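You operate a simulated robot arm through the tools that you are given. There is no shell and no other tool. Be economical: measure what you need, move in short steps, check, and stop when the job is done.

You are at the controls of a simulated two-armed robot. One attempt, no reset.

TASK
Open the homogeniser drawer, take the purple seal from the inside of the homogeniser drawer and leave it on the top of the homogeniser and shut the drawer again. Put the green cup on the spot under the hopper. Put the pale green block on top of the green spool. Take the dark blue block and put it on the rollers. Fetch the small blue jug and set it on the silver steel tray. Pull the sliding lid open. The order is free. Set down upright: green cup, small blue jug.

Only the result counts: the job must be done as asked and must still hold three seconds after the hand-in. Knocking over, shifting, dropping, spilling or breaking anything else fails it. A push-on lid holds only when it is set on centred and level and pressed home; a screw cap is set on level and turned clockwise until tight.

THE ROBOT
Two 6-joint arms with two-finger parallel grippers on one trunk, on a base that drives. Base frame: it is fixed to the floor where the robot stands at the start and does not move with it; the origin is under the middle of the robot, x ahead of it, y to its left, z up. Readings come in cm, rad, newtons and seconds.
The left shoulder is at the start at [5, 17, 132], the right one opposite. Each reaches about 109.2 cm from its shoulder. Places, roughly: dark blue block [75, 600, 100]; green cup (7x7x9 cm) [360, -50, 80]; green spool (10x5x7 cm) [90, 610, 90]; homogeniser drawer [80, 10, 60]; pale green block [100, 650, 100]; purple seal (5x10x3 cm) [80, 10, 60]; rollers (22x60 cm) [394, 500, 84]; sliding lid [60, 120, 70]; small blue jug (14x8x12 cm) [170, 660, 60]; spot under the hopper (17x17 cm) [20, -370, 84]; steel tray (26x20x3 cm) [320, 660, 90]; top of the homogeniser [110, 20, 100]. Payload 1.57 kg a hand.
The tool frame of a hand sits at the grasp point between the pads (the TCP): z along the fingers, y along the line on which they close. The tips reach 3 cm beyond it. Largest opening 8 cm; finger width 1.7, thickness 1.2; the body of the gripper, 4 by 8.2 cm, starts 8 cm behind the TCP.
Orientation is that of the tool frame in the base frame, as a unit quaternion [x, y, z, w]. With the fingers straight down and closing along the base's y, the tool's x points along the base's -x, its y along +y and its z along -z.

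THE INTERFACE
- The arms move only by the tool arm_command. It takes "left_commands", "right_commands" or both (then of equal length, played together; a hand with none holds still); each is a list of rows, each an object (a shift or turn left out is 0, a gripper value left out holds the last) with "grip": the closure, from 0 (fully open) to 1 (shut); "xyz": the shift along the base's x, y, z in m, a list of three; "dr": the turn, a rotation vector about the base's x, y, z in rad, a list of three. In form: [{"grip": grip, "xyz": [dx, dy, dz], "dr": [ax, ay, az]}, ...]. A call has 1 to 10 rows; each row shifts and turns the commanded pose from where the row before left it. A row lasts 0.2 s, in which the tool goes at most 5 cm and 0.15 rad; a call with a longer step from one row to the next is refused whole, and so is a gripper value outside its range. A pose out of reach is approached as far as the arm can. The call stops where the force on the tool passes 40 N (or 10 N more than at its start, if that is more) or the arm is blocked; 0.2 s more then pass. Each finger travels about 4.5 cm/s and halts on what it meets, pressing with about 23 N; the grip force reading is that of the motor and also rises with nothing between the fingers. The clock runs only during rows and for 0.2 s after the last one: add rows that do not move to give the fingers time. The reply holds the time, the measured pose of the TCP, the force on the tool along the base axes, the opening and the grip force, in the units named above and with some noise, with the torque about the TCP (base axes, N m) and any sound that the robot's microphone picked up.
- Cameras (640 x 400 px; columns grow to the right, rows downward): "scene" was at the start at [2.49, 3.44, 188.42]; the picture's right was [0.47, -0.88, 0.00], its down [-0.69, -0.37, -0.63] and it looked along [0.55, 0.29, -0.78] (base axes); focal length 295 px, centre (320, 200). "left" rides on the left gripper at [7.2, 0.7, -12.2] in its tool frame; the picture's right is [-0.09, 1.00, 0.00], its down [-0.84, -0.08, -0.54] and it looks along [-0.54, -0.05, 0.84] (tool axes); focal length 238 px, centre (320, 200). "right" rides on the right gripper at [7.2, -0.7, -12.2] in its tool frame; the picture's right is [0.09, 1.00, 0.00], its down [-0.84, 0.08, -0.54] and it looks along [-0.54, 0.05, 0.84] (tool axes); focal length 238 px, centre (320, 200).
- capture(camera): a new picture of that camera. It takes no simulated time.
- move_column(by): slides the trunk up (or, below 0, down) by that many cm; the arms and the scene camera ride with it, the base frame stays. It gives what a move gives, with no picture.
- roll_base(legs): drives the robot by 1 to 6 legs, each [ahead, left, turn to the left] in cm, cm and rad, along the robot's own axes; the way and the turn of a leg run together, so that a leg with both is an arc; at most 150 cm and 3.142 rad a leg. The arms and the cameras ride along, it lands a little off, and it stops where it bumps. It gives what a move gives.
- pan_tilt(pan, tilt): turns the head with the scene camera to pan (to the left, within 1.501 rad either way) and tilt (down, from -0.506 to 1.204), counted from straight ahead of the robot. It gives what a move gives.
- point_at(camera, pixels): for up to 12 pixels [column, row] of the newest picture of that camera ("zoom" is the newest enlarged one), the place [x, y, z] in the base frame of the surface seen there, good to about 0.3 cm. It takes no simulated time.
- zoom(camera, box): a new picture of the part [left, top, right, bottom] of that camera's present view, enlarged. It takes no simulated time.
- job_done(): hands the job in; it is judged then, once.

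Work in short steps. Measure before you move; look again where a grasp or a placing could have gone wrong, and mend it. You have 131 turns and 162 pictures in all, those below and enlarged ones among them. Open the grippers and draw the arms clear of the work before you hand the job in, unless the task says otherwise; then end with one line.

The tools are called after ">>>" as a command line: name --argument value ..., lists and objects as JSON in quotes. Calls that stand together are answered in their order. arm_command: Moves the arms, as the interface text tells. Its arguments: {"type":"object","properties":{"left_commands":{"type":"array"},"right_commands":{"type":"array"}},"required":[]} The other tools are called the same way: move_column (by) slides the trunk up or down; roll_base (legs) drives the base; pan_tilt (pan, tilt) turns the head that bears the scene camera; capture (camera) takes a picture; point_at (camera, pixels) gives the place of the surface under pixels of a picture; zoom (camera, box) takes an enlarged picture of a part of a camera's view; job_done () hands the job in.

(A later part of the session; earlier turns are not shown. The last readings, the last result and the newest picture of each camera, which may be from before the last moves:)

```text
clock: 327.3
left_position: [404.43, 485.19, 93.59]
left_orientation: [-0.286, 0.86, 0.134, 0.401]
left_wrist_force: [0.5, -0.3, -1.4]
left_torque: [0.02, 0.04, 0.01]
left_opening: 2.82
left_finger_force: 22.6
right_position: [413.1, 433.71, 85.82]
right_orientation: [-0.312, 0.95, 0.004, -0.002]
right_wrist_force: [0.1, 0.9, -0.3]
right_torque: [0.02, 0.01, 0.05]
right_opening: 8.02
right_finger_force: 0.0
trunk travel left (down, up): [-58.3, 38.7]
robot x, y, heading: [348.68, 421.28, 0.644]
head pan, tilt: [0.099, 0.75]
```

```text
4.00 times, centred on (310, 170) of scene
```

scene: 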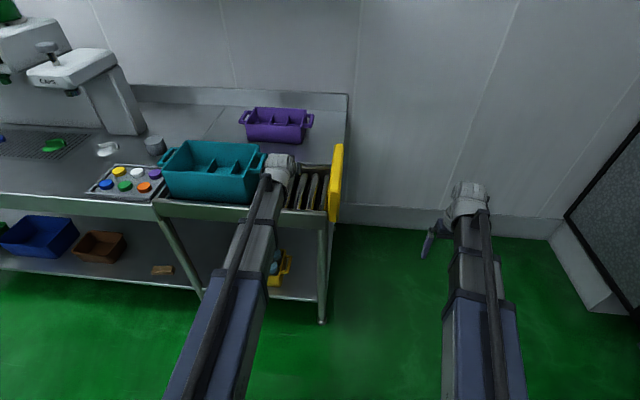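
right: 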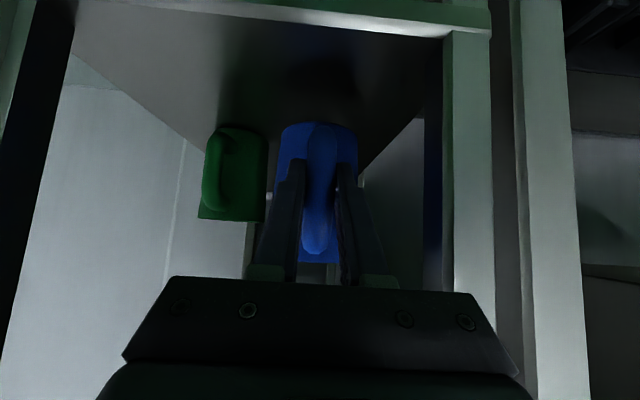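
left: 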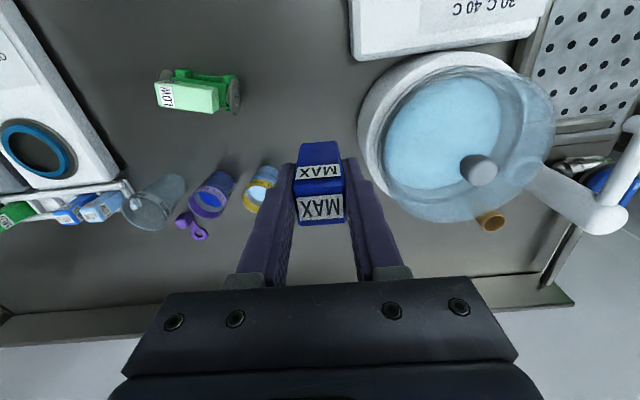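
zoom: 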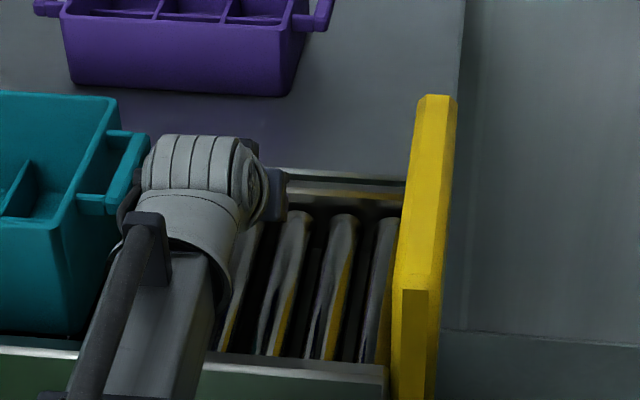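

The wrist is rather near the teal box's handle, so I shift one roller valley to the right before setting down.

>>> arm_command --left_commands '[{"xyz": [0.0133, -0.0178, 0]}, {"xyz": [0.0133, -0.0178, 0]}, {}]'

>>> move_column --by -3.8

>>> move_column --by -0.5

>>> capture --camera "left"

```text
clock: 328.1
left_position: [407.19, 481.64, 93.61]
left_orientation: [-0.287, 0.86, 0.134, 0.399]
left_wrist_force: [-0.1, 1.1, 0.0]
left_torque: [0.01, 0.01, -0.03]
left_opening: 2.84
left_finger_force: 23.0
right_position: [413.03, 433.61, 85.75]
right_orientation: [-0.313, 0.95, 0.003, -0.002]
right_wrist_force: [0.4, 0.2, -0.4]
right_torque: [0.02, -0.03, 0.01]
right_opening: 8.02
right_finger_force: 0.0
trunk travel left (down, up): [-58.3, 38.7]
robot x, y, heading: [348.55, 421.53, 0.64]
head pan, tilt: [0.099, 0.75]
```

```text
clock: 328.9
left_position: [407.13, 481.61, 89.87]
left_orientation: [-0.287, 0.86, 0.135, 0.399]
left_wrist_force: [0.6, 1.0, -0.8]
left_torque: [-0.03, 0.01, -0.02]
left_opening: 2.8
left_finger_force: 23.1
right_position: [413.13, 433.6, 82.02]
right_orientation: [-0.312, 0.95, 0.005, -0.002]
right_wrist_force: [-0.5, -0.3, -0.1]
right_torque: [-0.02, -0.03, 0.0]
right_opening: 8.01
right_finger_force: 0.0
trunk travel left (down, up): [-54.5, 42.5]
robot x, y, heading: [348.56, 421.57, 0.644]
head pan, tilt: [0.099, 0.75]
```

```text
clock: 329.5
left_position: [407.03, 481.71, 89.45]
left_orientation: [-0.285, 0.86, 0.134, 0.401]
left_wrist_force: [0.6, 1.0, 10.4]
left_torque: [0.2, -0.36, -0.02]
left_opening: 2.84
left_finger_force: 23.3
right_position: [413.02, 433.68, 81.62]
right_orientation: [-0.312, 0.95, 0.004, -0.001]
right_wrist_force: [-0.4, 0.3, 0.8]
right_torque: [0.0, 0.02, 0.02]
right_opening: 8.02
right_finger_force: 0.1
trunk travel left (down, up): [-54.0, 43.0]
robot x, y, heading: [348.51, 421.33, 0.642]
head pan, tilt: [0.099, 0.75]
```

```text
34 pictures are left
```

left: 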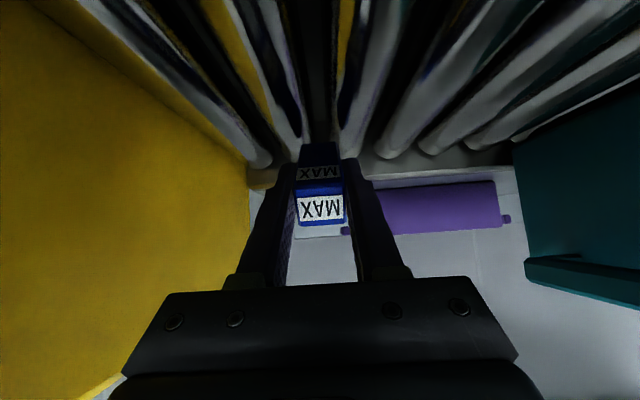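

The block touches the rollers over a valley. I release and raise.

>>> arm_command --left_commands '[{"grip": 0.6}, {"grip": 0.5}, {"grip": 0.4}, {}, {}]'

>>> move_column --by 30

>>> capture --camera "left"

>>> zoom --camera "scene" --box '[240, 190, 368, 270]'

```text
clock: 330.7
left_position: [406.95, 481.65, 89.22]
left_orientation: [-0.287, 0.861, 0.134, 0.398]
left_wrist_force: [1.0, 0.5, -0.5]
left_torque: [-0.02, -0.01, 0.01]
left_opening: 4.8
left_finger_force: 0.1
right_position: [413.12, 433.59, 81.46]
right_orientation: [-0.313, 0.95, 0.005, -0.001]
right_wrist_force: [-0.8, -0.1, 0.5]
right_torque: [0.01, 0.02, -0.01]
right_opening: 8.02
right_finger_force: 0.0
trunk travel left (down, up): [-54.0, 43.0]
robot x, y, heading: [348.63, 421.59, 0.646]
head pan, tilt: [0.099, 0.75]
```

```text
clock: 333.7
left_position: [407.0, 481.66, 119.24]
left_orientation: [-0.287, 0.861, 0.134, 0.399]
left_wrist_force: [-1.2, 0.4, -0.1]
left_torque: [0.02, 0.02, 0.0]
left_opening: 4.83
left_finger_force: 0.1
right_position: [413.06, 433.65, 111.48]
right_orientation: [-0.312, 0.95, 0.004, -0.001]
right_wrist_force: [-0.7, 0.9, 0.1]
right_torque: [0.0, 0.0, 0.0]
right_opening: 8.01
right_finger_force: 0.1
trunk travel left (down, up): [-84.0, 13.0]
robot x, y, heading: [348.75, 421.09, 0.641]
head pan, tilt: [0.099, 0.75]
```

```text
33 pictures are left
```

left: 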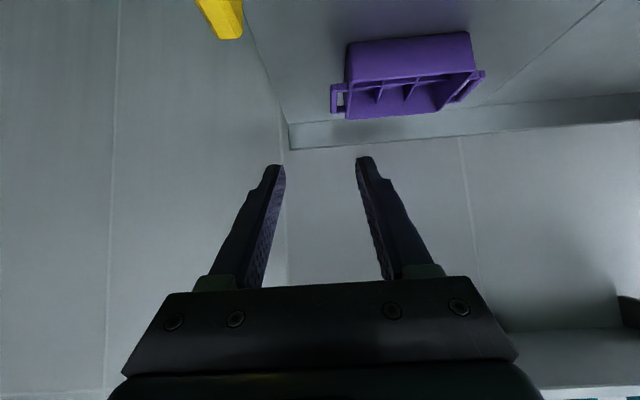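

```text
5.00 times, centred on (304, 230) of scene
```

zoom: 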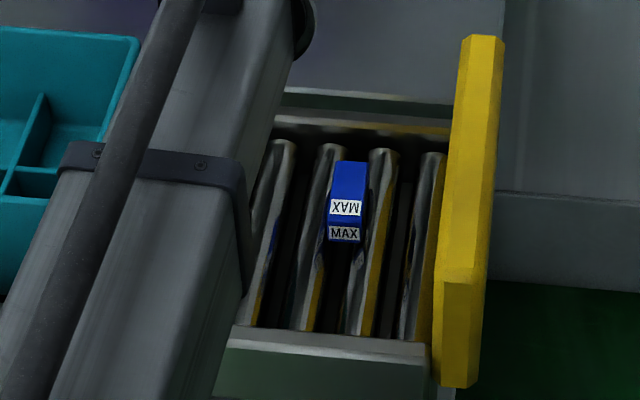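

The dark blue block lies in a roller valley. Now for the green cup near (360,-50): I first back off and look right along the way there.

>>> roll_base --legs '[[-60, 0, 0]]'

>>> pan_tilt --pan -1.45 --tilt 0.3

>>> capture --camera "scene"

>>> point_at --camera "scene" --pixels '[[320, 390], [320, 330], [320, 260], [420, 330], [220, 330], [150, 330], [480, 330], [380, 250], [250, 250], [550, 300], [600, 380], [320, 220]]'

```text
clock: 337.0
left_position: [359.65, 445.8, 119.36]
left_orientation: [-0.283, 0.862, 0.132, 0.4]
left_wrist_force: [0.3, -0.9, -0.6]
left_torque: [0.0, -0.04, -0.01]
left_opening: 4.83
left_finger_force: 0.0
right_position: [365.46, 397.72, 111.6]
right_orientation: [-0.31, 0.951, 0.004, -0.001]
right_wrist_force: [-0.1, 0.3, 0.6]
right_torque: [0.03, -0.01, -0.01]
right_opening: 8.01
right_finger_force: 0.1
trunk travel left (down, up): [-84.0, 13.0]
robot x, y, heading: [300.65, 385.89, 0.638]
head pan, tilt: [0.099, 0.75]
```

```text
clock: 338.7
left_position: [359.69, 445.97, 119.23]
left_orientation: [-0.285, 0.861, 0.133, 0.399]
left_wrist_force: [-0.1, -0.3, -0.5]
left_torque: [-0.01, 0.02, 0.02]
left_opening: 4.8
left_finger_force: 0.1
right_position: [365.61, 397.85, 111.62]
right_orientation: [-0.31, 0.951, 0.004, -0.001]
right_wrist_force: [0.1, 0.7, 0.4]
right_torque: [-0.03, 0.0, 0.0]
right_opening: 8.02
right_finger_force: 0.0
trunk travel left (down, up): [-84.0, 13.0]
robot x, y, heading: [300.55, 386.08, 0.638]
head pan, tilt: [-1.45, 0.3]
```

```text
31 pictures are left
```

scene: 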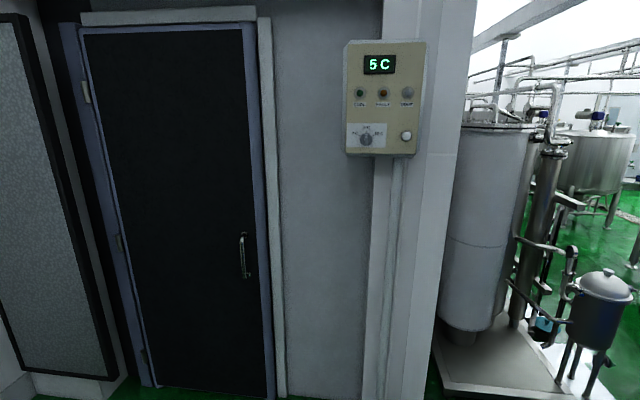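

```text
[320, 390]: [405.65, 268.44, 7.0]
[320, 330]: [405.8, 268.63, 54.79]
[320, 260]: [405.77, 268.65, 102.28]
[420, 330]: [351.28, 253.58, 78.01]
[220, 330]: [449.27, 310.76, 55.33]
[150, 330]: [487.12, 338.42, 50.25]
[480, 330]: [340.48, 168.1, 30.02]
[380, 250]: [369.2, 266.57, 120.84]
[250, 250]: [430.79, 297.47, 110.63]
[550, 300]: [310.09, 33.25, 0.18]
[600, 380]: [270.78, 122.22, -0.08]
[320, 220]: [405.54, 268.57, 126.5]
```

A cold-room wall stands ahead to the right with the tank area beyond its corner. I turn right to look down that passage.

>>> roll_base --legs '[[0, 0, -1.9]]'

>>> pan_tilt --pan 0 --tilt 0.35

>>> capture --camera "scene"

>>> point_at --camera "scene" --pixels '[[320, 300], [320, 220], [250, 250], [200, 280], [160, 300], [400, 250], [450, 280], [500, 300], [300, 180], [350, 200], [280, 210], [230, 220]]'

```text
clock: 343.7
left_position: [335.92, 309.33, 119.42]
left_orientation: [0.548, 0.723, -0.254, 0.337]
left_wrist_force: [0.2, -0.1, -0.1]
left_torque: [0.03, 0.0, 0.01]
left_opening: 4.77
left_finger_force: 0.0
right_position: [288.98, 321.2, 111.4]
right_orientation: [0.608, 0.794, 0.004, 0.003]
right_wrist_force: [-0.3, -0.4, 0.3]
right_torque: [-0.01, 0.04, -0.02]
right_opening: 8.0
right_finger_force: 0.1
trunk travel left (down, up): [-84.0, 13.0]
robot x, y, heading: [300.89, 385.78, -1.301]
head pan, tilt: [-1.45, 0.3]
```

```text
clock: 345.3
left_position: [336.0, 309.42, 119.3]
left_orientation: [0.549, 0.722, -0.254, 0.336]
left_wrist_force: [-0.2, -0.2, 0.3]
left_torque: [0.01, -0.01, 0.0]
left_opening: 4.82
left_finger_force: 0.0
right_position: [288.98, 321.18, 111.4]
right_orientation: [0.608, 0.794, 0.003, 0.003]
right_wrist_force: [-0.4, 0.2, 0.8]
right_torque: [-0.05, -0.02, -0.02]
right_opening: 7.99
right_finger_force: 0.0
trunk travel left (down, up): [-84.0, 13.0]
robot x, y, heading: [300.95, 386.19, -1.301]
head pan, tilt: [0.0, 0.351]
```

```text
30 pictures are left
```

scene: 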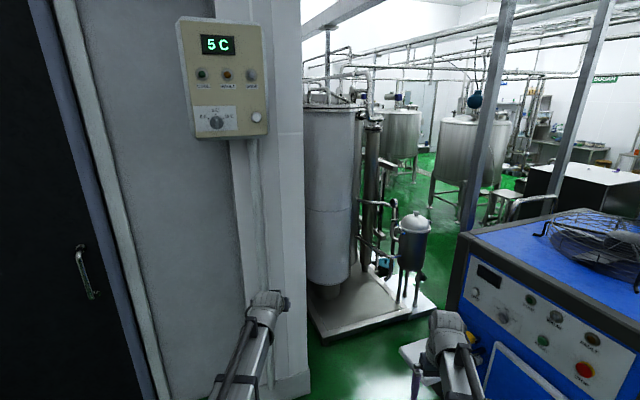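

```text
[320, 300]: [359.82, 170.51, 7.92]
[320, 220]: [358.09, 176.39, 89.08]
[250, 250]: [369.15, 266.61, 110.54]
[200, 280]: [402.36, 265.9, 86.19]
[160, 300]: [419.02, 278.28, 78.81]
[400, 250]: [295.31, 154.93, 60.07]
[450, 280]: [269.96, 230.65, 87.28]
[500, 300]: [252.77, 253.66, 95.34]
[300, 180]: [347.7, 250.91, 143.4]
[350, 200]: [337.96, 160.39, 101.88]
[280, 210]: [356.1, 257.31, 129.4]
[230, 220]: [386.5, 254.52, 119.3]
```

There is a passage between the chiller's corner (270,231) and the wall corner (348,251). I measure the skid pallet's corner, the plate on the floor and things beyond.

>>> point_at --camera "scene" --pixels '[[432, 303], [320, 345], [400, 322], [410, 352], [425, 345], [436, 310], [415, 205], [440, 220], [466, 232], [310, 380], [370, 380], [445, 310]]'

>>> zoom --camera "scene" --box '[360, 100, 520, 240]'

>>> capture --camera "right"

```text
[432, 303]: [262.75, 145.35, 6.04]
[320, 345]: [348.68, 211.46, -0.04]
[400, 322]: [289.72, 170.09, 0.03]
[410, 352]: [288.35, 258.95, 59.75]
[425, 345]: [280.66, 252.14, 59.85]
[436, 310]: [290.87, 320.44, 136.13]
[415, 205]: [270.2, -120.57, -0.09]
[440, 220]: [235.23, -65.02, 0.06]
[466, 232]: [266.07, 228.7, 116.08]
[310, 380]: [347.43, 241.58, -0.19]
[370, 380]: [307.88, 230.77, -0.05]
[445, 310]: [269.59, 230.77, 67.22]
```

```text
2.86 times, centred on (440, 170) of scene
```

zoom: 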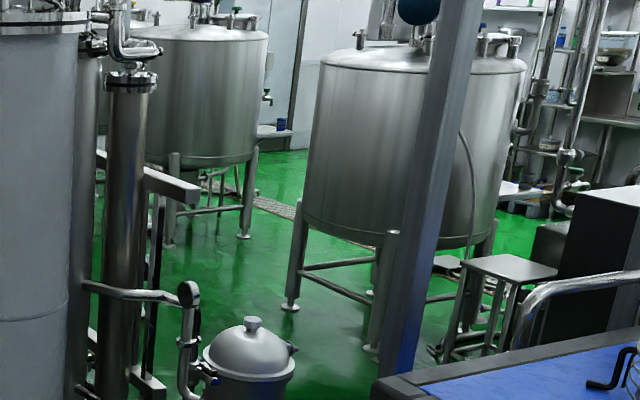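

```text
28 pictures are left
```

right: 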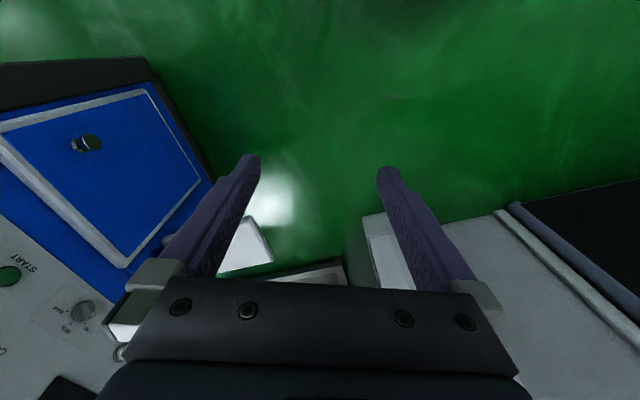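

The gap is narrow, so I want my own base's size. I turn the right hand so its camera sees the base, and zoom on the white plate near the chiller.

>>> arm_command --right_commands '[{"dr": [0, 0, -0.145]}, {"dr": [0, 0, -0.145]}, {"dr": [0, 0, -0.145]}, {"dr": [0, 0, -0.145]}, {"dr": [0, 0, -0.145]}, {"dr": [0, 0, -0.145]}, {"dr": [0, 0, -0.145]}, {"dr": [0, 0, -0.145]}, {"dr": [0, 0, -0.145]}, {"dr": [0, 0, -0.145]}]'

>>> capture --camera "right"

>>> zoom --camera "scene" --box '[290, 260, 482, 380]'

```text
clock: 347.5
left_position: [335.8, 309.45, 119.35]
left_orientation: [0.548, 0.723, -0.253, 0.336]
left_wrist_force: [-0.1, -1.0, 0.3]
left_torque: [0.01, -0.01, -0.03]
left_opening: 4.8
left_finger_force: 0.1
right_position: [288.95, 321.22, 111.52]
right_orientation: [0.982, 0.19, 0.001, 0.004]
right_wrist_force: [-0.2, 0.3, -0.2]
right_torque: [-0.01, 0.0, 0.04]
right_opening: 8.03
right_finger_force: 0.1
trunk travel left (down, up): [-84.0, 13.0]
robot x, y, heading: [300.93, 385.58, -1.297]
head pan, tilt: [0.0, 0.351]
```

```text
27 pictures are left
```

right: 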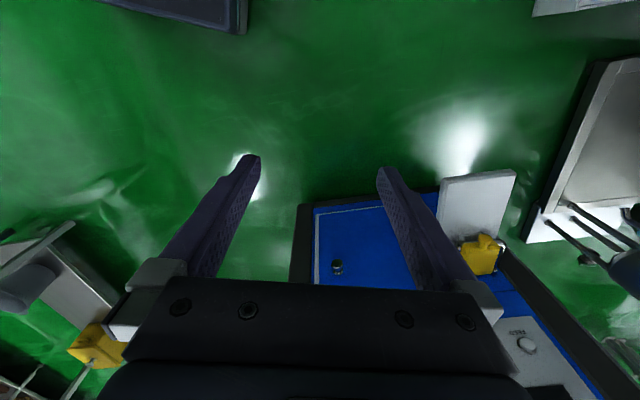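

```text
3.33 times, centred on (386, 320) of scene
```

zoom: 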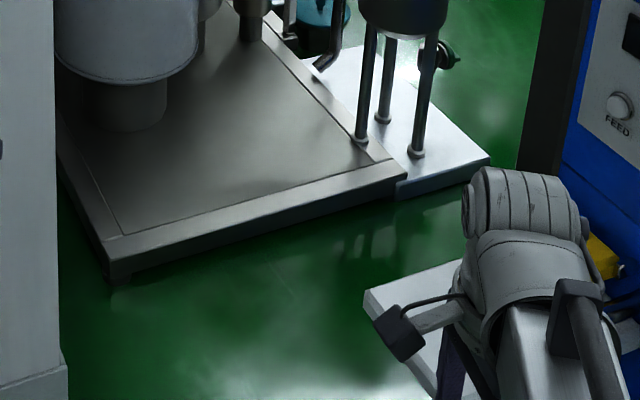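

I measure the base's front corner, the plate and the pallet from this view.

>>> point_at --camera "right" --pixels '[[238, 28], [120, 3], [236, 8], [515, 172], [445, 183], [505, 235], [545, 235], [590, 70], [300, 210], [430, 192], [500, 262], [530, 215]]'

```text
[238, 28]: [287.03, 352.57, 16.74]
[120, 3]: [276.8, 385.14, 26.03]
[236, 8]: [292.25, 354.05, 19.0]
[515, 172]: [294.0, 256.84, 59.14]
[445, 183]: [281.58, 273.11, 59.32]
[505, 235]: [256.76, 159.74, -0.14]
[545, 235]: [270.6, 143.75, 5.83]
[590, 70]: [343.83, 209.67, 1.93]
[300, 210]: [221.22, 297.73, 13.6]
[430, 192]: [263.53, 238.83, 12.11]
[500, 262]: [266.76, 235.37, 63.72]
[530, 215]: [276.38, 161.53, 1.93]
```

The near passage is too tight (plate to post 54 cm against a 48 cm base). The tank area should be reachable from its far end by the door wall, where the gap is about 1 m, so I restore the hands and drive back round past the table.

>>> arm_command --left_commands '[{"grip": 0, "dr": [0.1396, 0.0392, 0]}, {"dr": [0.1396, 0.0392, 0]}, {"dr": [0.1396, 0.0392, 0]}, {"dr": [0.1396, 0.0392, 0]}, {"dr": [0.1396, 0.0392, 0]}, {"dr": [0.1396, 0.0392, 0]}, {"xyz": [-0.0135, 0.047, 0]}, {"xyz": [-0.0135, 0.047, 0]}, {"xyz": [-0.0135, 0.047, 0]}, {"xyz": [-0.0135, 0.047, 0]}]' --right_commands '[{"dr": [0, 0, 0.145]}, {"dr": [0, 0, 0.145]}, {"dr": [0, 0, 0.145]}, {"dr": [0, 0, 0.145]}, {"dr": [0, 0, 0.145]}, {"dr": [0, 0, 0.145]}, {"dr": [0, 0, 0.145]}, {"dr": [0, 0, 0.145]}, {"dr": [0, 0, 0.145]}, {"dr": [0, 0, 0.145]}]'

>>> roll_base --legs '[[0, 0, -1.207], [40, -73, 0], [150, 0, 0], [150, 0, 0]]'

```text
clock: 349.7
left_position: [330.3, 328.05, 111.64]
left_orientation: [0.605, 0.796, 0.0, -0.001]
left_wrist_force: [-0.6, 0.3, 0.3]
left_torque: [-0.02, 0.0, 0.02]
left_opening: 8.0
left_finger_force: 0.1
left hand out of reach, approached as far as the arm can: row 1, 2, 3, 4, 5
right_position: [288.94, 321.37, 111.48]
right_orientation: [0.607, 0.795, 0.003, 0.003]
right_wrist_force: [0.0, 0.9, -0.5]
right_torque: [-0.01, 0.02, 0.02]
right_opening: 8.0
right_finger_force: 0.0
trunk travel left (down, up): [-84.0, 13.0]
robot x, y, heading: [301.06, 385.78, -1.298]
head pan, tilt: [0.0, 0.351]
```

```text
clock: 371.1
left_position: [-49.03, 175.17, 111.56]
left_orientation: [0.94, 0.34, 0.0, 0.0]
left_wrist_force: [0.4, -0.3, 0.4]
left_torque: [0.03, -0.04, 0.0]
left_opening: 7.99
left_finger_force: 0.1
right_position: [-72.06, 210.02, 111.37]
right_orientation: [0.942, 0.336, 0.002, 0.004]
right_wrist_force: [0.2, -0.6, 0.4]
right_torque: [0.0, 0.0, 0.02]
right_opening: 7.99
right_finger_force: 0.0
trunk travel left (down, up): [-84.0, 13.0]
robot x, y, heading: [-8.18, 226.21, -2.45]
head pan, tilt: [0.0, 0.351]
```

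Passed the floor box. I continue past the table's end to u≈-85 and then down the corridor.

>>> roll_base --legs '[[0, 0, -0.054], [150, 0, 0], [63, 0, 0], [0, 0, 1.571], [150, 0, 0], [150, 0, 0]]'

>>> pan_tilt --pan 0.45 --tilt 0.3

>>> capture --camera "scene"

>>> point_at --camera "scene" --pixels '[[320, 180], [300, 200], [250, 200], [350, 170], [280, 180], [200, 220], [380, 200], [330, 160]]'

```text
clock: 400.0
left_position: [41.13, -187.53, 111.46]
left_orientation: [0.457, 0.889, 0.0, 0.0]
left_wrist_force: [0.1, 0.5, -0.5]
left_torque: [-0.02, -0.03, -0.03]
left_opening: 8.0
left_finger_force: 0.1
right_position: [4.6, -208.05, 111.47]
right_orientation: [0.46, 0.888, 0.004, 0.002]
right_wrist_force: [0.3, -1.1, -0.5]
right_torque: [0.01, -0.01, 0.0]
right_opening: 7.98
right_finger_force: 0.1
trunk travel left (down, up): [-84.0, 13.0]
robot x, y, heading: [-6.48, -143.01, -0.948]
head pan, tilt: [0.0, 0.351]
```

```text
clock: 400.9
left_position: [41.18, -187.56, 111.42]
left_orientation: [0.458, 0.889, 0.001, 0.0]
left_wrist_force: [0.8, -0.2, 0.4]
left_torque: [0.05, -0.04, -0.01]
left_opening: 8.01
left_finger_force: 0.1
right_position: [4.61, -208.1, 111.53]
right_orientation: [0.46, 0.888, 0.004, 0.002]
right_wrist_force: [0.1, 0.3, 0.2]
right_torque: [-0.01, -0.02, 0.0]
right_opening: 8.04
right_finger_force: 0.2
trunk travel left (down, up): [-84.0, 13.0]
robot x, y, heading: [-6.36, -143.24, -0.942]
head pan, tilt: [0.45, 0.3]
```

```text
25 pictures are left
```

scene: 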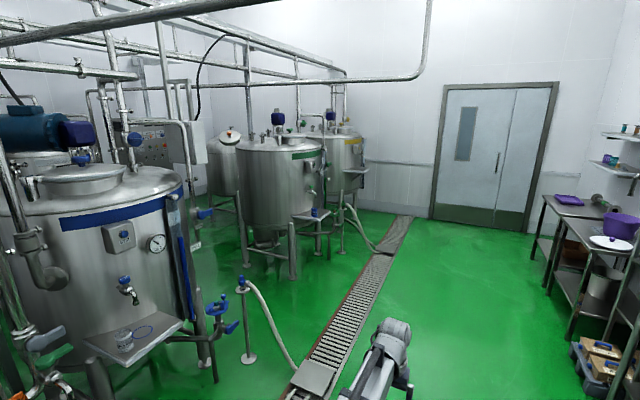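

```text
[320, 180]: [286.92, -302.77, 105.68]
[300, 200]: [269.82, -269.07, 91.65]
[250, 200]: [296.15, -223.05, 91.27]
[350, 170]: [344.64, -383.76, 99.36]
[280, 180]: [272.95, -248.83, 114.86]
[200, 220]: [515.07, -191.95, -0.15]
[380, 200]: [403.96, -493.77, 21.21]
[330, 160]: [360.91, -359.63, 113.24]
```

The view shows a clear floor gap between the blue-band tank and the green-band tank, leading inward; its middle is at v≈-312. I drive down to that line, turn in and go to u≈60.

>>> roll_base --legs '[[0, 0, 0.009], [150, 0, 0], [51, 0, 0], [0, 0, 1.571], [140, 0, 0]]'

>>> pan_tilt --pan 0.25 --tilt 0.4

>>> capture --camera "scene"

>>> point_at --camera "scene" --pixels '[[320, 300], [250, 300], [390, 300], [320, 220], [260, 220], [200, 260], [420, 260], [300, 180], [360, 220], [230, 200]]'

```text
clock: 421.6
left_position: [266.97, -168.87, 111.55]
left_orientation: [-0.324, 0.946, 0.0, 0.0]
left_wrist_force: [-0.4, 0.2, 0.1]
left_torque: [0.02, 0.0, -0.02]
left_opening: 8.0
left_finger_force: 0.1
right_position: [288.95, -204.6, 111.48]
right_orientation: [-0.321, 0.947, 0.004, -0.002]
right_wrist_force: [0.4, -0.2, 0.8]
right_torque: [0.01, -0.02, -0.01]
right_opening: 8.04
right_finger_force: 0.1
trunk travel left (down, up): [-84.0, 13.0]
robot x, y, heading: [224.78, -218.06, 0.658]
head pan, tilt: [0.45, 0.3]
```

```text
clock: 422.3
left_position: [266.94, -168.87, 111.47]
left_orientation: [-0.325, 0.946, 0.001, 0.001]
left_wrist_force: [-0.4, 0.6, 0.0]
left_torque: [0.02, -0.01, -0.02]
left_opening: 7.97
left_finger_force: 0.0
right_position: [288.93, -204.59, 111.47]
right_orientation: [-0.322, 0.947, 0.004, -0.002]
right_wrist_force: [-0.8, 0.6, 0.3]
right_torque: [0.0, -0.01, 0.0]
right_opening: 8.01
right_finger_force: 0.0
trunk travel left (down, up): [-84.0, 13.0]
robot x, y, heading: [224.79, -217.91, 0.657]
head pan, tilt: [0.25, 0.4]
```

```text
24 pictures are left
```

scene: 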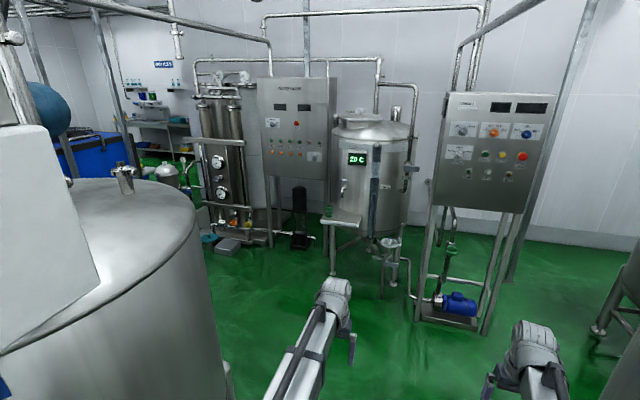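

```text
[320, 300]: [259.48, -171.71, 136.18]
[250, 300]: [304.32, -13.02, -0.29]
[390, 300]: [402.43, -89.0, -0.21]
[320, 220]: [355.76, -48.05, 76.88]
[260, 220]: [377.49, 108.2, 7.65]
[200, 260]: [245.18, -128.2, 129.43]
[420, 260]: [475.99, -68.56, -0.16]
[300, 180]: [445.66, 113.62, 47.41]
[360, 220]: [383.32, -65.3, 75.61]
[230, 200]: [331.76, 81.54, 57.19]
```

I am through; the stand at tank "20 C" is ahead at (345,218). I zoom in on it.

>>> zoom --camera "scene" --box '[300, 180, 428, 260]'

>>> point_at --camera "zoom" --pixels '[[230, 180], [200, 175], [250, 160], [130, 210], [300, 210], [120, 180], [430, 310], [230, 195], [160, 190], [320, 165]]'

```text
5.00 times, centred on (364, 220) of scene
```

zoom: 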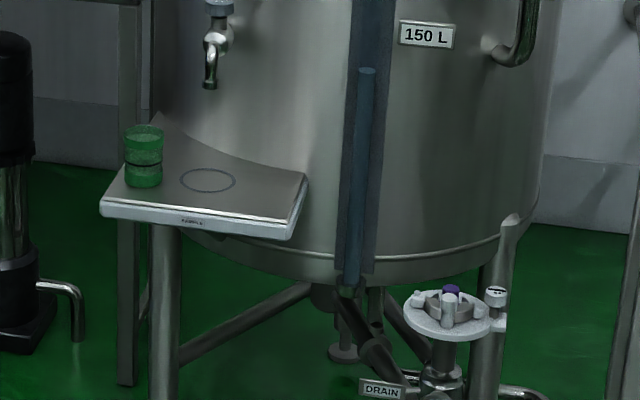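

```text
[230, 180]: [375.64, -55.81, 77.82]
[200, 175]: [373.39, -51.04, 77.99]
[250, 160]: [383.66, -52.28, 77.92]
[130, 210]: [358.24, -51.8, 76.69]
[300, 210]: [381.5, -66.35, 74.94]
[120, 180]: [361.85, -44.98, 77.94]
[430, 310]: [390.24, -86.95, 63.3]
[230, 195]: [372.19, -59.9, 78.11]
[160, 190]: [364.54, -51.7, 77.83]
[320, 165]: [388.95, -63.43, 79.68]
```

The green cup stands at the shelf's left end near (365,-48), shelf z≈78. I drive in so the left shoulder lines up with it.

>>> roll_base --legs '[[115, 0, -0.02], [20, 36, 0]]'

>>> pan_tilt --pan 0.2 --tilt 0.75

>>> capture --camera "scene"

>>> capture --camera "left"

```text
clock: 430.3
left_position: [351.28, -57.76, 111.48]
left_orientation: [-0.324, 0.946, 0.0, 0.0]
left_wrist_force: [0.4, 0.1, -1.1]
left_torque: [-0.05, -0.01, 0.0]
left_opening: 8.03
left_finger_force: 0.1
right_position: [373.41, -93.5, 111.47]
right_orientation: [-0.321, 0.947, 0.003, -0.002]
right_wrist_force: [-0.9, 0.8, -0.8]
right_torque: [-0.01, -0.02, 0.03]
right_opening: 8.02
right_finger_force: 0.2
trunk travel left (down, up): [-84.0, 13.0]
robot x, y, heading: [309.16, -107.14, 0.664]
head pan, tilt: [0.25, 0.4]
```

```text
clock: 431.2
left_position: [351.35, -57.9, 111.52]
left_orientation: [-0.326, 0.946, 0.0, 0.0]
left_wrist_force: [0.2, 1.1, -0.4]
left_torque: [-0.04, 0.0, 0.02]
left_opening: 8.0
left_finger_force: 0.1
right_position: [373.31, -93.63, 111.37]
right_orientation: [-0.322, 0.947, 0.004, -0.002]
right_wrist_force: [-0.5, -0.1, 0.3]
right_torque: [0.0, -0.04, 0.0]
right_opening: 8.01
right_finger_force: 0.0
trunk travel left (down, up): [-84.0, 13.0]
robot x, y, heading: [309.4, -107.55, 0.667]
head pan, tilt: [0.201, 0.75]
```

```text
22 pictures are left
```

scene: 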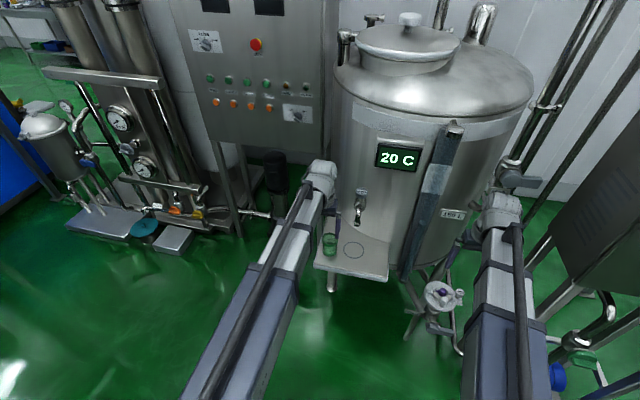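

```text
21 pictures are left
```

left: 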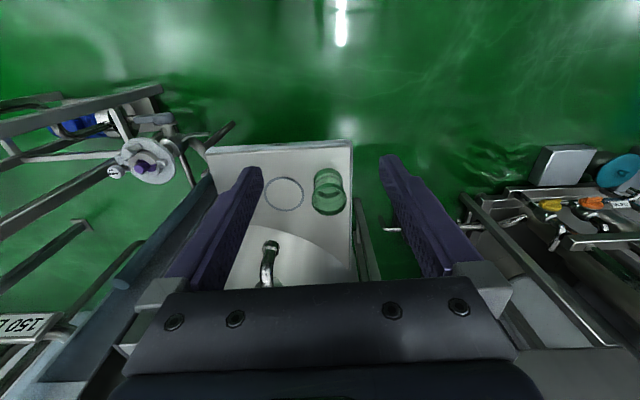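

The cup is at (330,192) in the left picture. I zoom and measure its rim.

>>> zoom --camera "left" --box '[282, 160, 378, 220]'

>>> point_at --camera "zoom" --pixels '[[205, 270], [425, 270], [315, 330], [320, 230], [215, 250], [415, 250], [240, 170], [400, 170], [320, 200], [320, 345]]'

```text
6.67 times, centred on (330, 190) of left
```

zoom: 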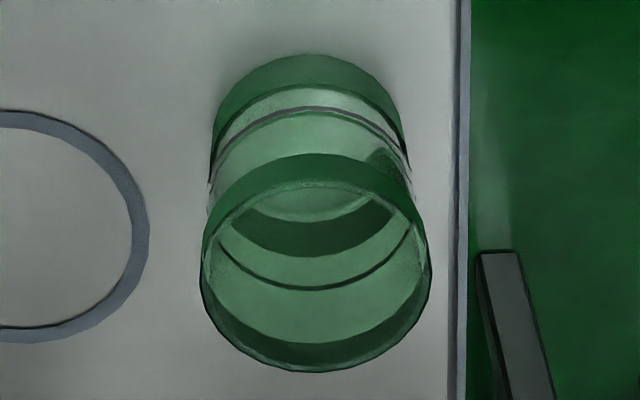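

```text
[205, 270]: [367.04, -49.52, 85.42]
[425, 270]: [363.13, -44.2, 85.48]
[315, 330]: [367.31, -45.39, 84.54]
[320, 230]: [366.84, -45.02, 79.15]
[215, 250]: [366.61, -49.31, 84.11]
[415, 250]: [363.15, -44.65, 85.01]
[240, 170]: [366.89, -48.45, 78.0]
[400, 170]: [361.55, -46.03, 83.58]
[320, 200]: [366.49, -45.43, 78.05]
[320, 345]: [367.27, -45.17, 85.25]
```

Cup centre is (365.0,-47.0), rim width 6.6 cm, rim z≈86.5. I move over it and lower most of the way, then check the clearance.

>>> arm_command --left_commands '[{"grip": 0, "xyz": [0.0342, 0.0273, 0]}, {"xyz": [0.0342, 0.0273, 0]}, {"xyz": [0.0342, 0.0273, 0]}, {"xyz": [0.0342, 0.0273, 0]}, {}]'

>>> move_column --by -20.5

>>> capture --camera "left"

>>> zoom --camera "left" --box '[240, 120, 400, 220]'

```text
clock: 432.4
left_position: [365.1, -46.99, 111.5]
left_orientation: [-0.325, 0.946, 0.0, 0.0]
left_wrist_force: [-1.2, 0.7, -0.3]
left_torque: [-0.03, -0.01, 0.0]
left_opening: 8.02
left_finger_force: 0.0
right_position: [373.3, -93.69, 111.55]
right_orientation: [-0.321, 0.947, 0.004, -0.002]
right_wrist_force: [-0.2, -0.3, 0.5]
right_torque: [-0.03, 0.03, 0.03]
right_opening: 8.0
right_finger_force: 0.1
trunk travel left (down, up): [-84.0, 13.0]
robot x, y, heading: [308.87, -107.19, 0.661]
head pan, tilt: [0.201, 0.75]
```

```text
clock: 434.6
left_position: [365.18, -47.05, 91.1]
left_orientation: [-0.325, 0.946, 0.0, 0.001]
left_wrist_force: [-0.4, 0.4, 0.1]
left_torque: [0.0, 0.02, 0.02]
left_opening: 7.99
left_finger_force: 0.1
right_position: [373.27, -93.61, 90.99]
right_orientation: [-0.321, 0.947, 0.004, -0.001]
right_wrist_force: [0.7, 0.0, 0.3]
right_torque: [0.02, 0.0, 0.03]
right_opening: 8.02
right_finger_force: 0.0
trunk travel left (down, up): [-63.5, 33.5]
robot x, y, heading: [308.82, -106.94, 0.663]
head pan, tilt: [0.201, 0.75]
```

```text
19 pictures are left
```

left: 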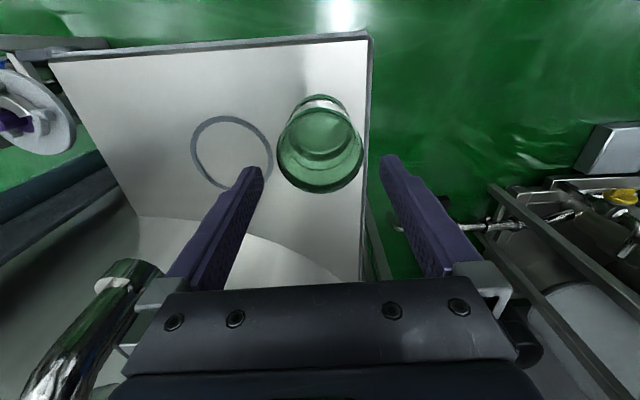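

```text
4.00 times, centred on (320, 170) of left
```

zoom: 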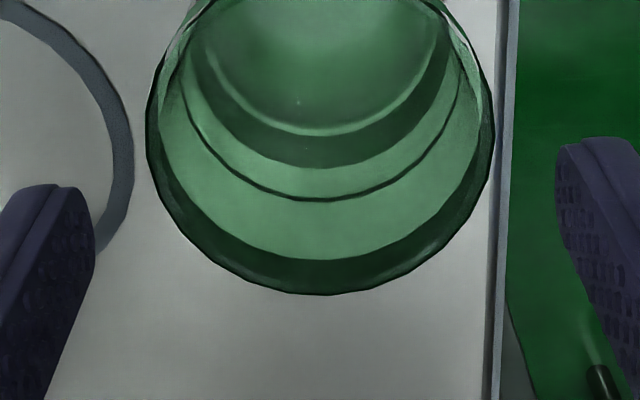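

The cup is centred between the fingers, but the faucet shows close to the gripper's side at (120,280). I measure its place before going lower.

>>> point_at --camera "left" --pixels '[[130, 275], [105, 300], [70, 350], [155, 268], [45, 385], [320, 185], [278, 145], [362, 150]]'

```text
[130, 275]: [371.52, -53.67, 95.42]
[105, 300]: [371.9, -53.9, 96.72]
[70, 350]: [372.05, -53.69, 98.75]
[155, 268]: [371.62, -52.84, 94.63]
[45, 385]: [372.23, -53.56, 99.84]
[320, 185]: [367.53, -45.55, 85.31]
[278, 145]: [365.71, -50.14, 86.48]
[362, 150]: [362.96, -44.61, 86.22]
```

The faucet is 9 cm to the side, leaving about 2 cm. I lower 7.5 cm, grip the cup gently by closing, and lift.

>>> move_column --by -7.5

>>> arm_command --left_commands '[{"grip": 1}, {"grip": 1}, {"grip": 1}, {"grip": 1}]'

>>> move_column --by 12

>>> capture --camera "left"

```text
clock: 435.7
left_position: [365.11, -46.94, 83.52]
left_orientation: [-0.326, 0.945, 0.0, 0.0]
left_wrist_force: [-0.3, -0.5, -0.2]
left_torque: [0.01, 0.02, 0.02]
left_opening: 7.99
left_finger_force: 0.0
right_position: [373.26, -93.68, 83.53]
right_orientation: [-0.322, 0.947, 0.004, -0.002]
right_wrist_force: [0.3, 1.1, 0.3]
right_torque: [0.01, 0.02, -0.01]
right_opening: 7.99
right_finger_force: 0.1
trunk travel left (down, up): [-56.0, 41.0]
robot x, y, heading: [309.23, -107.1, 0.66]
head pan, tilt: [0.201, 0.75]
```

```text
clock: 436.7
left_position: [365.15, -47.02, 83.41]
left_orientation: [-0.325, 0.946, 0.0, -0.001]
left_wrist_force: [-0.6, 0.4, 1.3]
left_torque: [0.03, 0.02, -0.01]
left_opening: 6.25
left_finger_force: 22.8
right_position: [373.39, -93.52, 83.47]
right_orientation: [-0.321, 0.947, 0.004, -0.002]
right_wrist_force: [-0.6, -1.2, -0.9]
right_torque: [0.02, -0.01, -0.01]
right_opening: 7.99
right_finger_force: 0.0
trunk travel left (down, up): [-56.0, 41.0]
robot x, y, heading: [309.33, -107.35, 0.662]
head pan, tilt: [0.201, 0.75]
```

```text
clock: 438.2
left_position: [365.11, -47.03, 95.49]
left_orientation: [-0.325, 0.946, 0.0, 0.0]
left_wrist_force: [0.0, 0.4, -0.6]
left_torque: [0.02, 0.0, 0.03]
left_opening: 6.26
left_finger_force: 23.2
right_position: [373.4, -93.59, 95.48]
right_orientation: [-0.321, 0.947, 0.004, -0.001]
right_wrist_force: [0.3, 0.1, -0.3]
right_torque: [-0.01, 0.0, 0.0]
right_opening: 8.02
right_finger_force: 0.0
trunk travel left (down, up): [-68.0, 29.0]
robot x, y, heading: [309.12, -107.46, 0.666]
head pan, tilt: [0.201, 0.75]
```

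```text
17 pictures are left
```

left: 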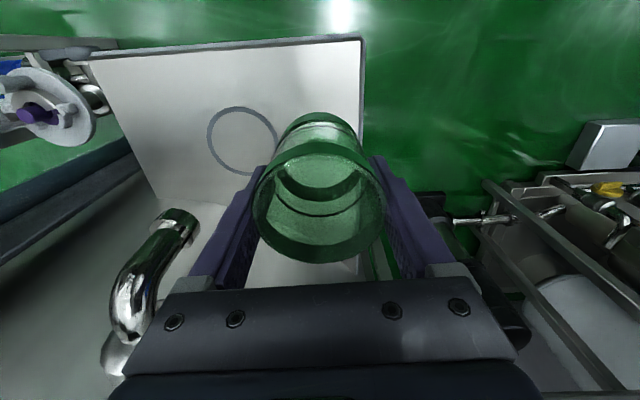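

The cup is held. I back out through the tank gap the same way, then turn round to face the hopper bench.

>>> roll_base --legs '[[-25, 0, -0.028], [0, -40, 0], [-130, 0, 0], [-108, 0, 0]]'

>>> roll_base --legs '[[0, 0, 3.14]]'

>>> pan_tilt --pan 0 --tilt 0.55

>>> capture --camera "scene"

```text
clock: 453.3
left_position: [181.05, -236.01, 95.45]
left_orientation: [-0.304, 0.953, -0.001, 0.0]
left_wrist_force: [-0.5, 0.2, -0.2]
left_torque: [-0.02, -0.03, 0.0]
left_opening: 6.26
left_finger_force: 23.3
right_position: [187.14, -283.17, 95.54]
right_orientation: [-0.3, 0.954, 0.004, -0.001]
right_wrist_force: [0.0, -0.4, -0.3]
right_torque: [0.01, -0.01, 0.01]
right_opening: 7.98
right_finger_force: 0.1
trunk travel left (down, up): [-68.0, 29.0]
robot x, y, heading: [122.36, -293.91, 0.618]
head pan, tilt: [0.201, 0.75]
```

```text
clock: 461.1
left_position: [64.62, -352.28, 95.49]
left_orientation: [0.95, 0.311, 0.0, 0.0]
left_wrist_force: [-0.1, 0.4, -0.3]
left_torque: [-0.04, 0.02, -0.02]
left_opening: 6.28
left_finger_force: 23.2
right_position: [57.76, -305.24, 95.48]
right_orientation: [0.951, 0.308, 0.001, 0.004]
right_wrist_force: [0.7, -0.4, 0.7]
right_torque: [-0.01, 0.0, 0.03]
right_opening: 8.0
right_finger_force: 0.1
trunk travel left (down, up): [-68.0, 29.0]
robot x, y, heading: [122.73, -293.86, -2.509]
head pan, tilt: [0.201, 0.75]
```

```text
clock: 461.8
left_position: [64.53, -352.24, 95.54]
left_orientation: [0.951, 0.311, 0.0, 0.001]
left_wrist_force: [-0.4, -0.5, -0.7]
left_torque: [0.0, 0.02, 0.01]
left_opening: 6.25
left_finger_force: 23.1
right_position: [57.77, -305.39, 95.44]
right_orientation: [0.951, 0.308, 0.002, 0.004]
right_wrist_force: [1.1, -0.2, -0.3]
right_torque: [-0.03, 0.01, 0.02]
right_opening: 8.01
right_finger_force: 0.1
trunk travel left (down, up): [-68.0, 29.0]
robot x, y, heading: [122.55, -293.92, -2.51]
head pan, tilt: [0.0, 0.55]
```

```text
16 pictures are left
```

scene: 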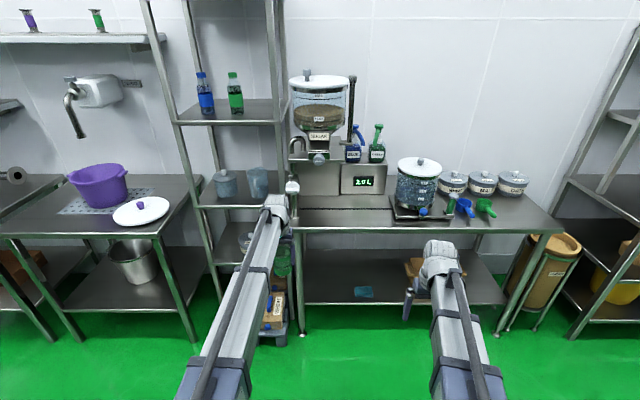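

The hopper stands ahead at (320,110) with its outlet at (318,158); the spot is on the bench below. I zoom and measure.

>>> zoom --camera "scene" --box '[260, 120, 420, 240]'

>>> point_at --camera "scene" --pixels '[[318, 160], [325, 200], [310, 210], [345, 208], [325, 222], [300, 185], [340, 180], [297, 140], [320, 150], [375, 188], [395, 205], [292, 186]]'

```text
3.33 times, centred on (340, 180) of scene
```

zoom: 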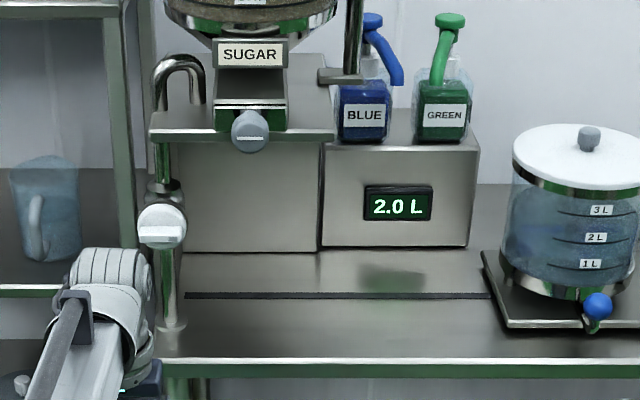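

```text
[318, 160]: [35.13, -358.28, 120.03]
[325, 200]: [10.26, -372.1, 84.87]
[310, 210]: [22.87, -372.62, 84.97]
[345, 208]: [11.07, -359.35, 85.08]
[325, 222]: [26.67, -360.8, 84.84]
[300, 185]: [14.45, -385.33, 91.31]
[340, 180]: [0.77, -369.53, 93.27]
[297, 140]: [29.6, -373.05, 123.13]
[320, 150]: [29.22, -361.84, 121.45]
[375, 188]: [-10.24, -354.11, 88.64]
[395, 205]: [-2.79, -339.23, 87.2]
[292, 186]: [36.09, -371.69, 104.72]
```

The hopper's platform overhangs the spot at z≈121, so a vertical hand will not fit beneath; I will set the cup down on the free bench part to the right and regrip it with the hand pitched forward. I measure the platform's edges and drive up, first sideways.

>>> point_at --camera "scene" --pixels '[[335, 166], [358, 162], [308, 162], [335, 163], [380, 218], [365, 215], [405, 215], [345, 190], [300, 212], [310, 178]]'

>>> roll_base --legs '[[0, -44, 0], [37, 0, 0]]'

>>> pan_tilt --pan 0.2 --tilt 0.75

>>> capture --camera "scene"

```text
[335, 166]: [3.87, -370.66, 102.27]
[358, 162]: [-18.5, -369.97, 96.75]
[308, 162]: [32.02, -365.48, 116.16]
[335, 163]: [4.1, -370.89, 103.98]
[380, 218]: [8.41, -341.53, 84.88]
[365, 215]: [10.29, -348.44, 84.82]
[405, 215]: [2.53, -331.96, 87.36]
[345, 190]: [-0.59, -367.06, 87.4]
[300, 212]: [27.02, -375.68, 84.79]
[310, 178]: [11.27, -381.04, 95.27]
```

```text
clock: 466.4
left_position: [9.23, -339.35, 95.38]
left_orientation: [0.949, 0.314, 0.0, 0.0]
left_wrist_force: [0.1, -0.9, -1.4]
left_torque: [-0.02, -0.03, -0.01]
left_opening: 6.24
left_finger_force: 22.9
right_position: [2.08, -292.41, 95.43]
right_orientation: [0.951, 0.311, 0.003, 0.004]
right_wrist_force: [0.1, -0.7, 0.1]
right_torque: [0.02, -0.01, -0.01]
right_opening: 8.0
right_finger_force: 0.0
trunk travel left (down, up): [-68.0, 29.0]
robot x, y, heading: [66.84, -280.01, -2.505]
head pan, tilt: [0.0, 0.55]
```

```text
clock: 467.2
left_position: [9.33, -339.3, 95.58]
left_orientation: [0.949, 0.314, 0.0, 0.0]
left_wrist_force: [-0.1, -0.7, -0.3]
left_torque: [0.01, 0.0, -0.02]
left_opening: 6.25
left_finger_force: 23.0
right_position: [2.29, -292.43, 95.44]
right_orientation: [0.951, 0.31, 0.002, 0.005]
right_wrist_force: [0.0, -1.2, -0.2]
right_torque: [-0.01, 0.03, 0.0]
right_opening: 8.0
right_finger_force: 0.0
trunk travel left (down, up): [-68.0, 29.0]
robot x, y, heading: [66.54, -280.55, -2.496]
head pan, tilt: [0.201, 0.75]
```

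```text
14 pictures are left
```

scene: 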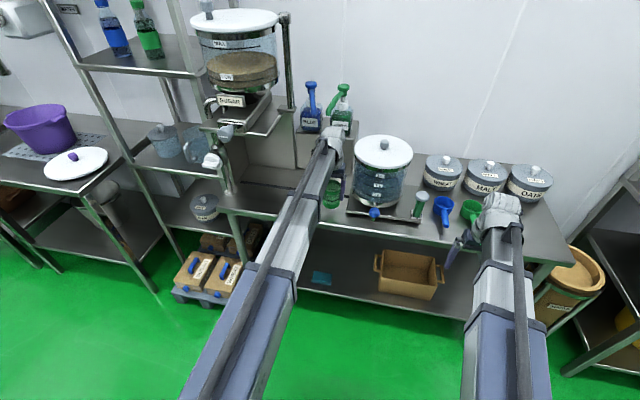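

The cup hangs over the free bench part at u≈-194. I shift 4 cm further in, lower it onto the bench, release and raise.

>>> arm_command --left_commands '[{"xyz": [-0.016, -0.012, 0]}, {"xyz": [-0.016, -0.012, 0]}, {}]'

>>> move_column --by -4.8

>>> move_column --by -0.4

>>> arm_command --left_commands '[{"grip": 0.15}, {"grip": 0.08}, {"grip": 0}, {"grip": 0}, {}]'

>>> move_column --by 16

>>> capture --camera "left"

```text
clock: 468.0
left_position: [6.15, -341.72, 95.49]
left_orientation: [0.949, 0.314, 0.0, 0.0]
left_wrist_force: [0.2, 0.6, 0.5]
left_torque: [0.0, -0.03, 0.04]
left_opening: 6.24
left_finger_force: 22.8
right_position: [2.18, -292.44, 95.52]
right_orientation: [0.951, 0.309, 0.001, 0.004]
right_wrist_force: [0.0, -0.2, 0.5]
right_torque: [-0.02, 0.02, 0.0]
right_opening: 7.99
right_finger_force: 0.1
trunk travel left (down, up): [-68.0, 29.0]
robot x, y, heading: [66.71, -280.81, -2.502]
head pan, tilt: [0.201, 0.75]
```

```text
clock: 468.9
left_position: [5.92, -341.69, 90.72]
left_orientation: [0.949, 0.314, 0.0, 0.001]
left_wrist_force: [0.0, 0.2, -0.9]
left_torque: [0.02, 0.01, 0.01]
left_opening: 6.28
left_finger_force: 22.7
right_position: [2.19, -292.35, 90.66]
right_orientation: [0.951, 0.31, 0.002, 0.004]
right_wrist_force: [-0.4, -0.1, -0.8]
right_torque: [0.04, 0.04, 0.04]
right_opening: 7.99
right_finger_force: 0.1
trunk travel left (down, up): [-63.2, 33.8]
robot x, y, heading: [66.58, -280.42, -2.508]
head pan, tilt: [0.201, 0.75]
```

```text
clock: 469.4
left_position: [6.02, -341.57, 90.34]
left_orientation: [0.95, 0.314, -0.001, 0.001]
left_wrist_force: [-3.2, -3.5, 20.3]
left_torque: [-0.02, -0.02, 0.0]
left_opening: 6.29
left_finger_force: 23.2
right_position: [2.29, -292.36, 90.42]
right_orientation: [0.951, 0.31, 0.001, 0.004]
right_wrist_force: [0.3, -0.3, -0.4]
right_torque: [-0.03, 0.0, -0.01]
right_opening: 8.01
right_finger_force: 0.1
trunk travel left (down, up): [-62.8, 34.2]
robot x, y, heading: [66.58, -280.58, -2.5]
head pan, tilt: [0.201, 0.75]
```

```text
clock: 470.6
left_position: [6.01, -341.66, 90.32]
left_orientation: [0.949, 0.314, 0.001, 0.0]
left_wrist_force: [0.1, 1.1, -0.8]
left_torque: [-0.01, 0.0, 0.02]
left_opening: 7.99
left_finger_force: 0.0
right_position: [2.14, -292.53, 90.23]
right_orientation: [0.951, 0.31, 0.001, 0.004]
right_wrist_force: [0.1, 0.2, 0.5]
right_torque: [-0.02, 0.03, 0.01]
right_opening: 7.99
right_finger_force: 0.2
trunk travel left (down, up): [-62.8, 34.2]
robot x, y, heading: [66.53, -280.13, -2.503]
head pan, tilt: [0.201, 0.75]
```

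```text
clock: 472.4
left_position: [6.0, -341.66, 106.26]
left_orientation: [0.949, 0.314, -0.001, 0.0]
left_wrist_force: [-0.3, 0.3, 0.6]
left_torque: [0.02, 0.02, 0.0]
left_opening: 7.99
left_finger_force: 0.1
right_position: [2.24, -292.43, 106.13]
right_orientation: [0.951, 0.309, 0.002, 0.004]
right_wrist_force: [-0.8, 0.5, -0.1]
right_torque: [0.01, 0.01, -0.01]
right_opening: 7.98
right_finger_force: 0.1
trunk travel left (down, up): [-78.8, 18.2]
robot x, y, heading: [66.79, -280.09, -2.497]
head pan, tilt: [0.201, 0.75]
```

```text
13 pictures are left
```

left: 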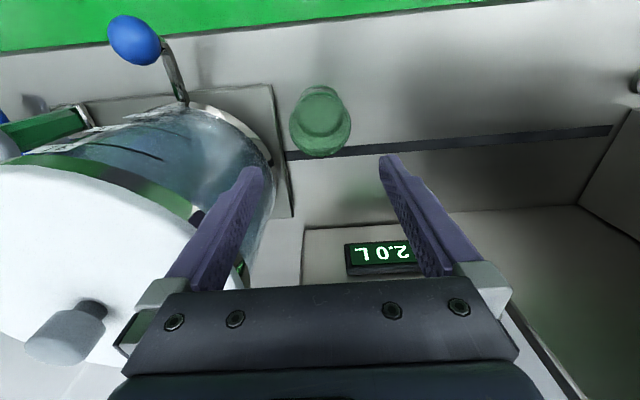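

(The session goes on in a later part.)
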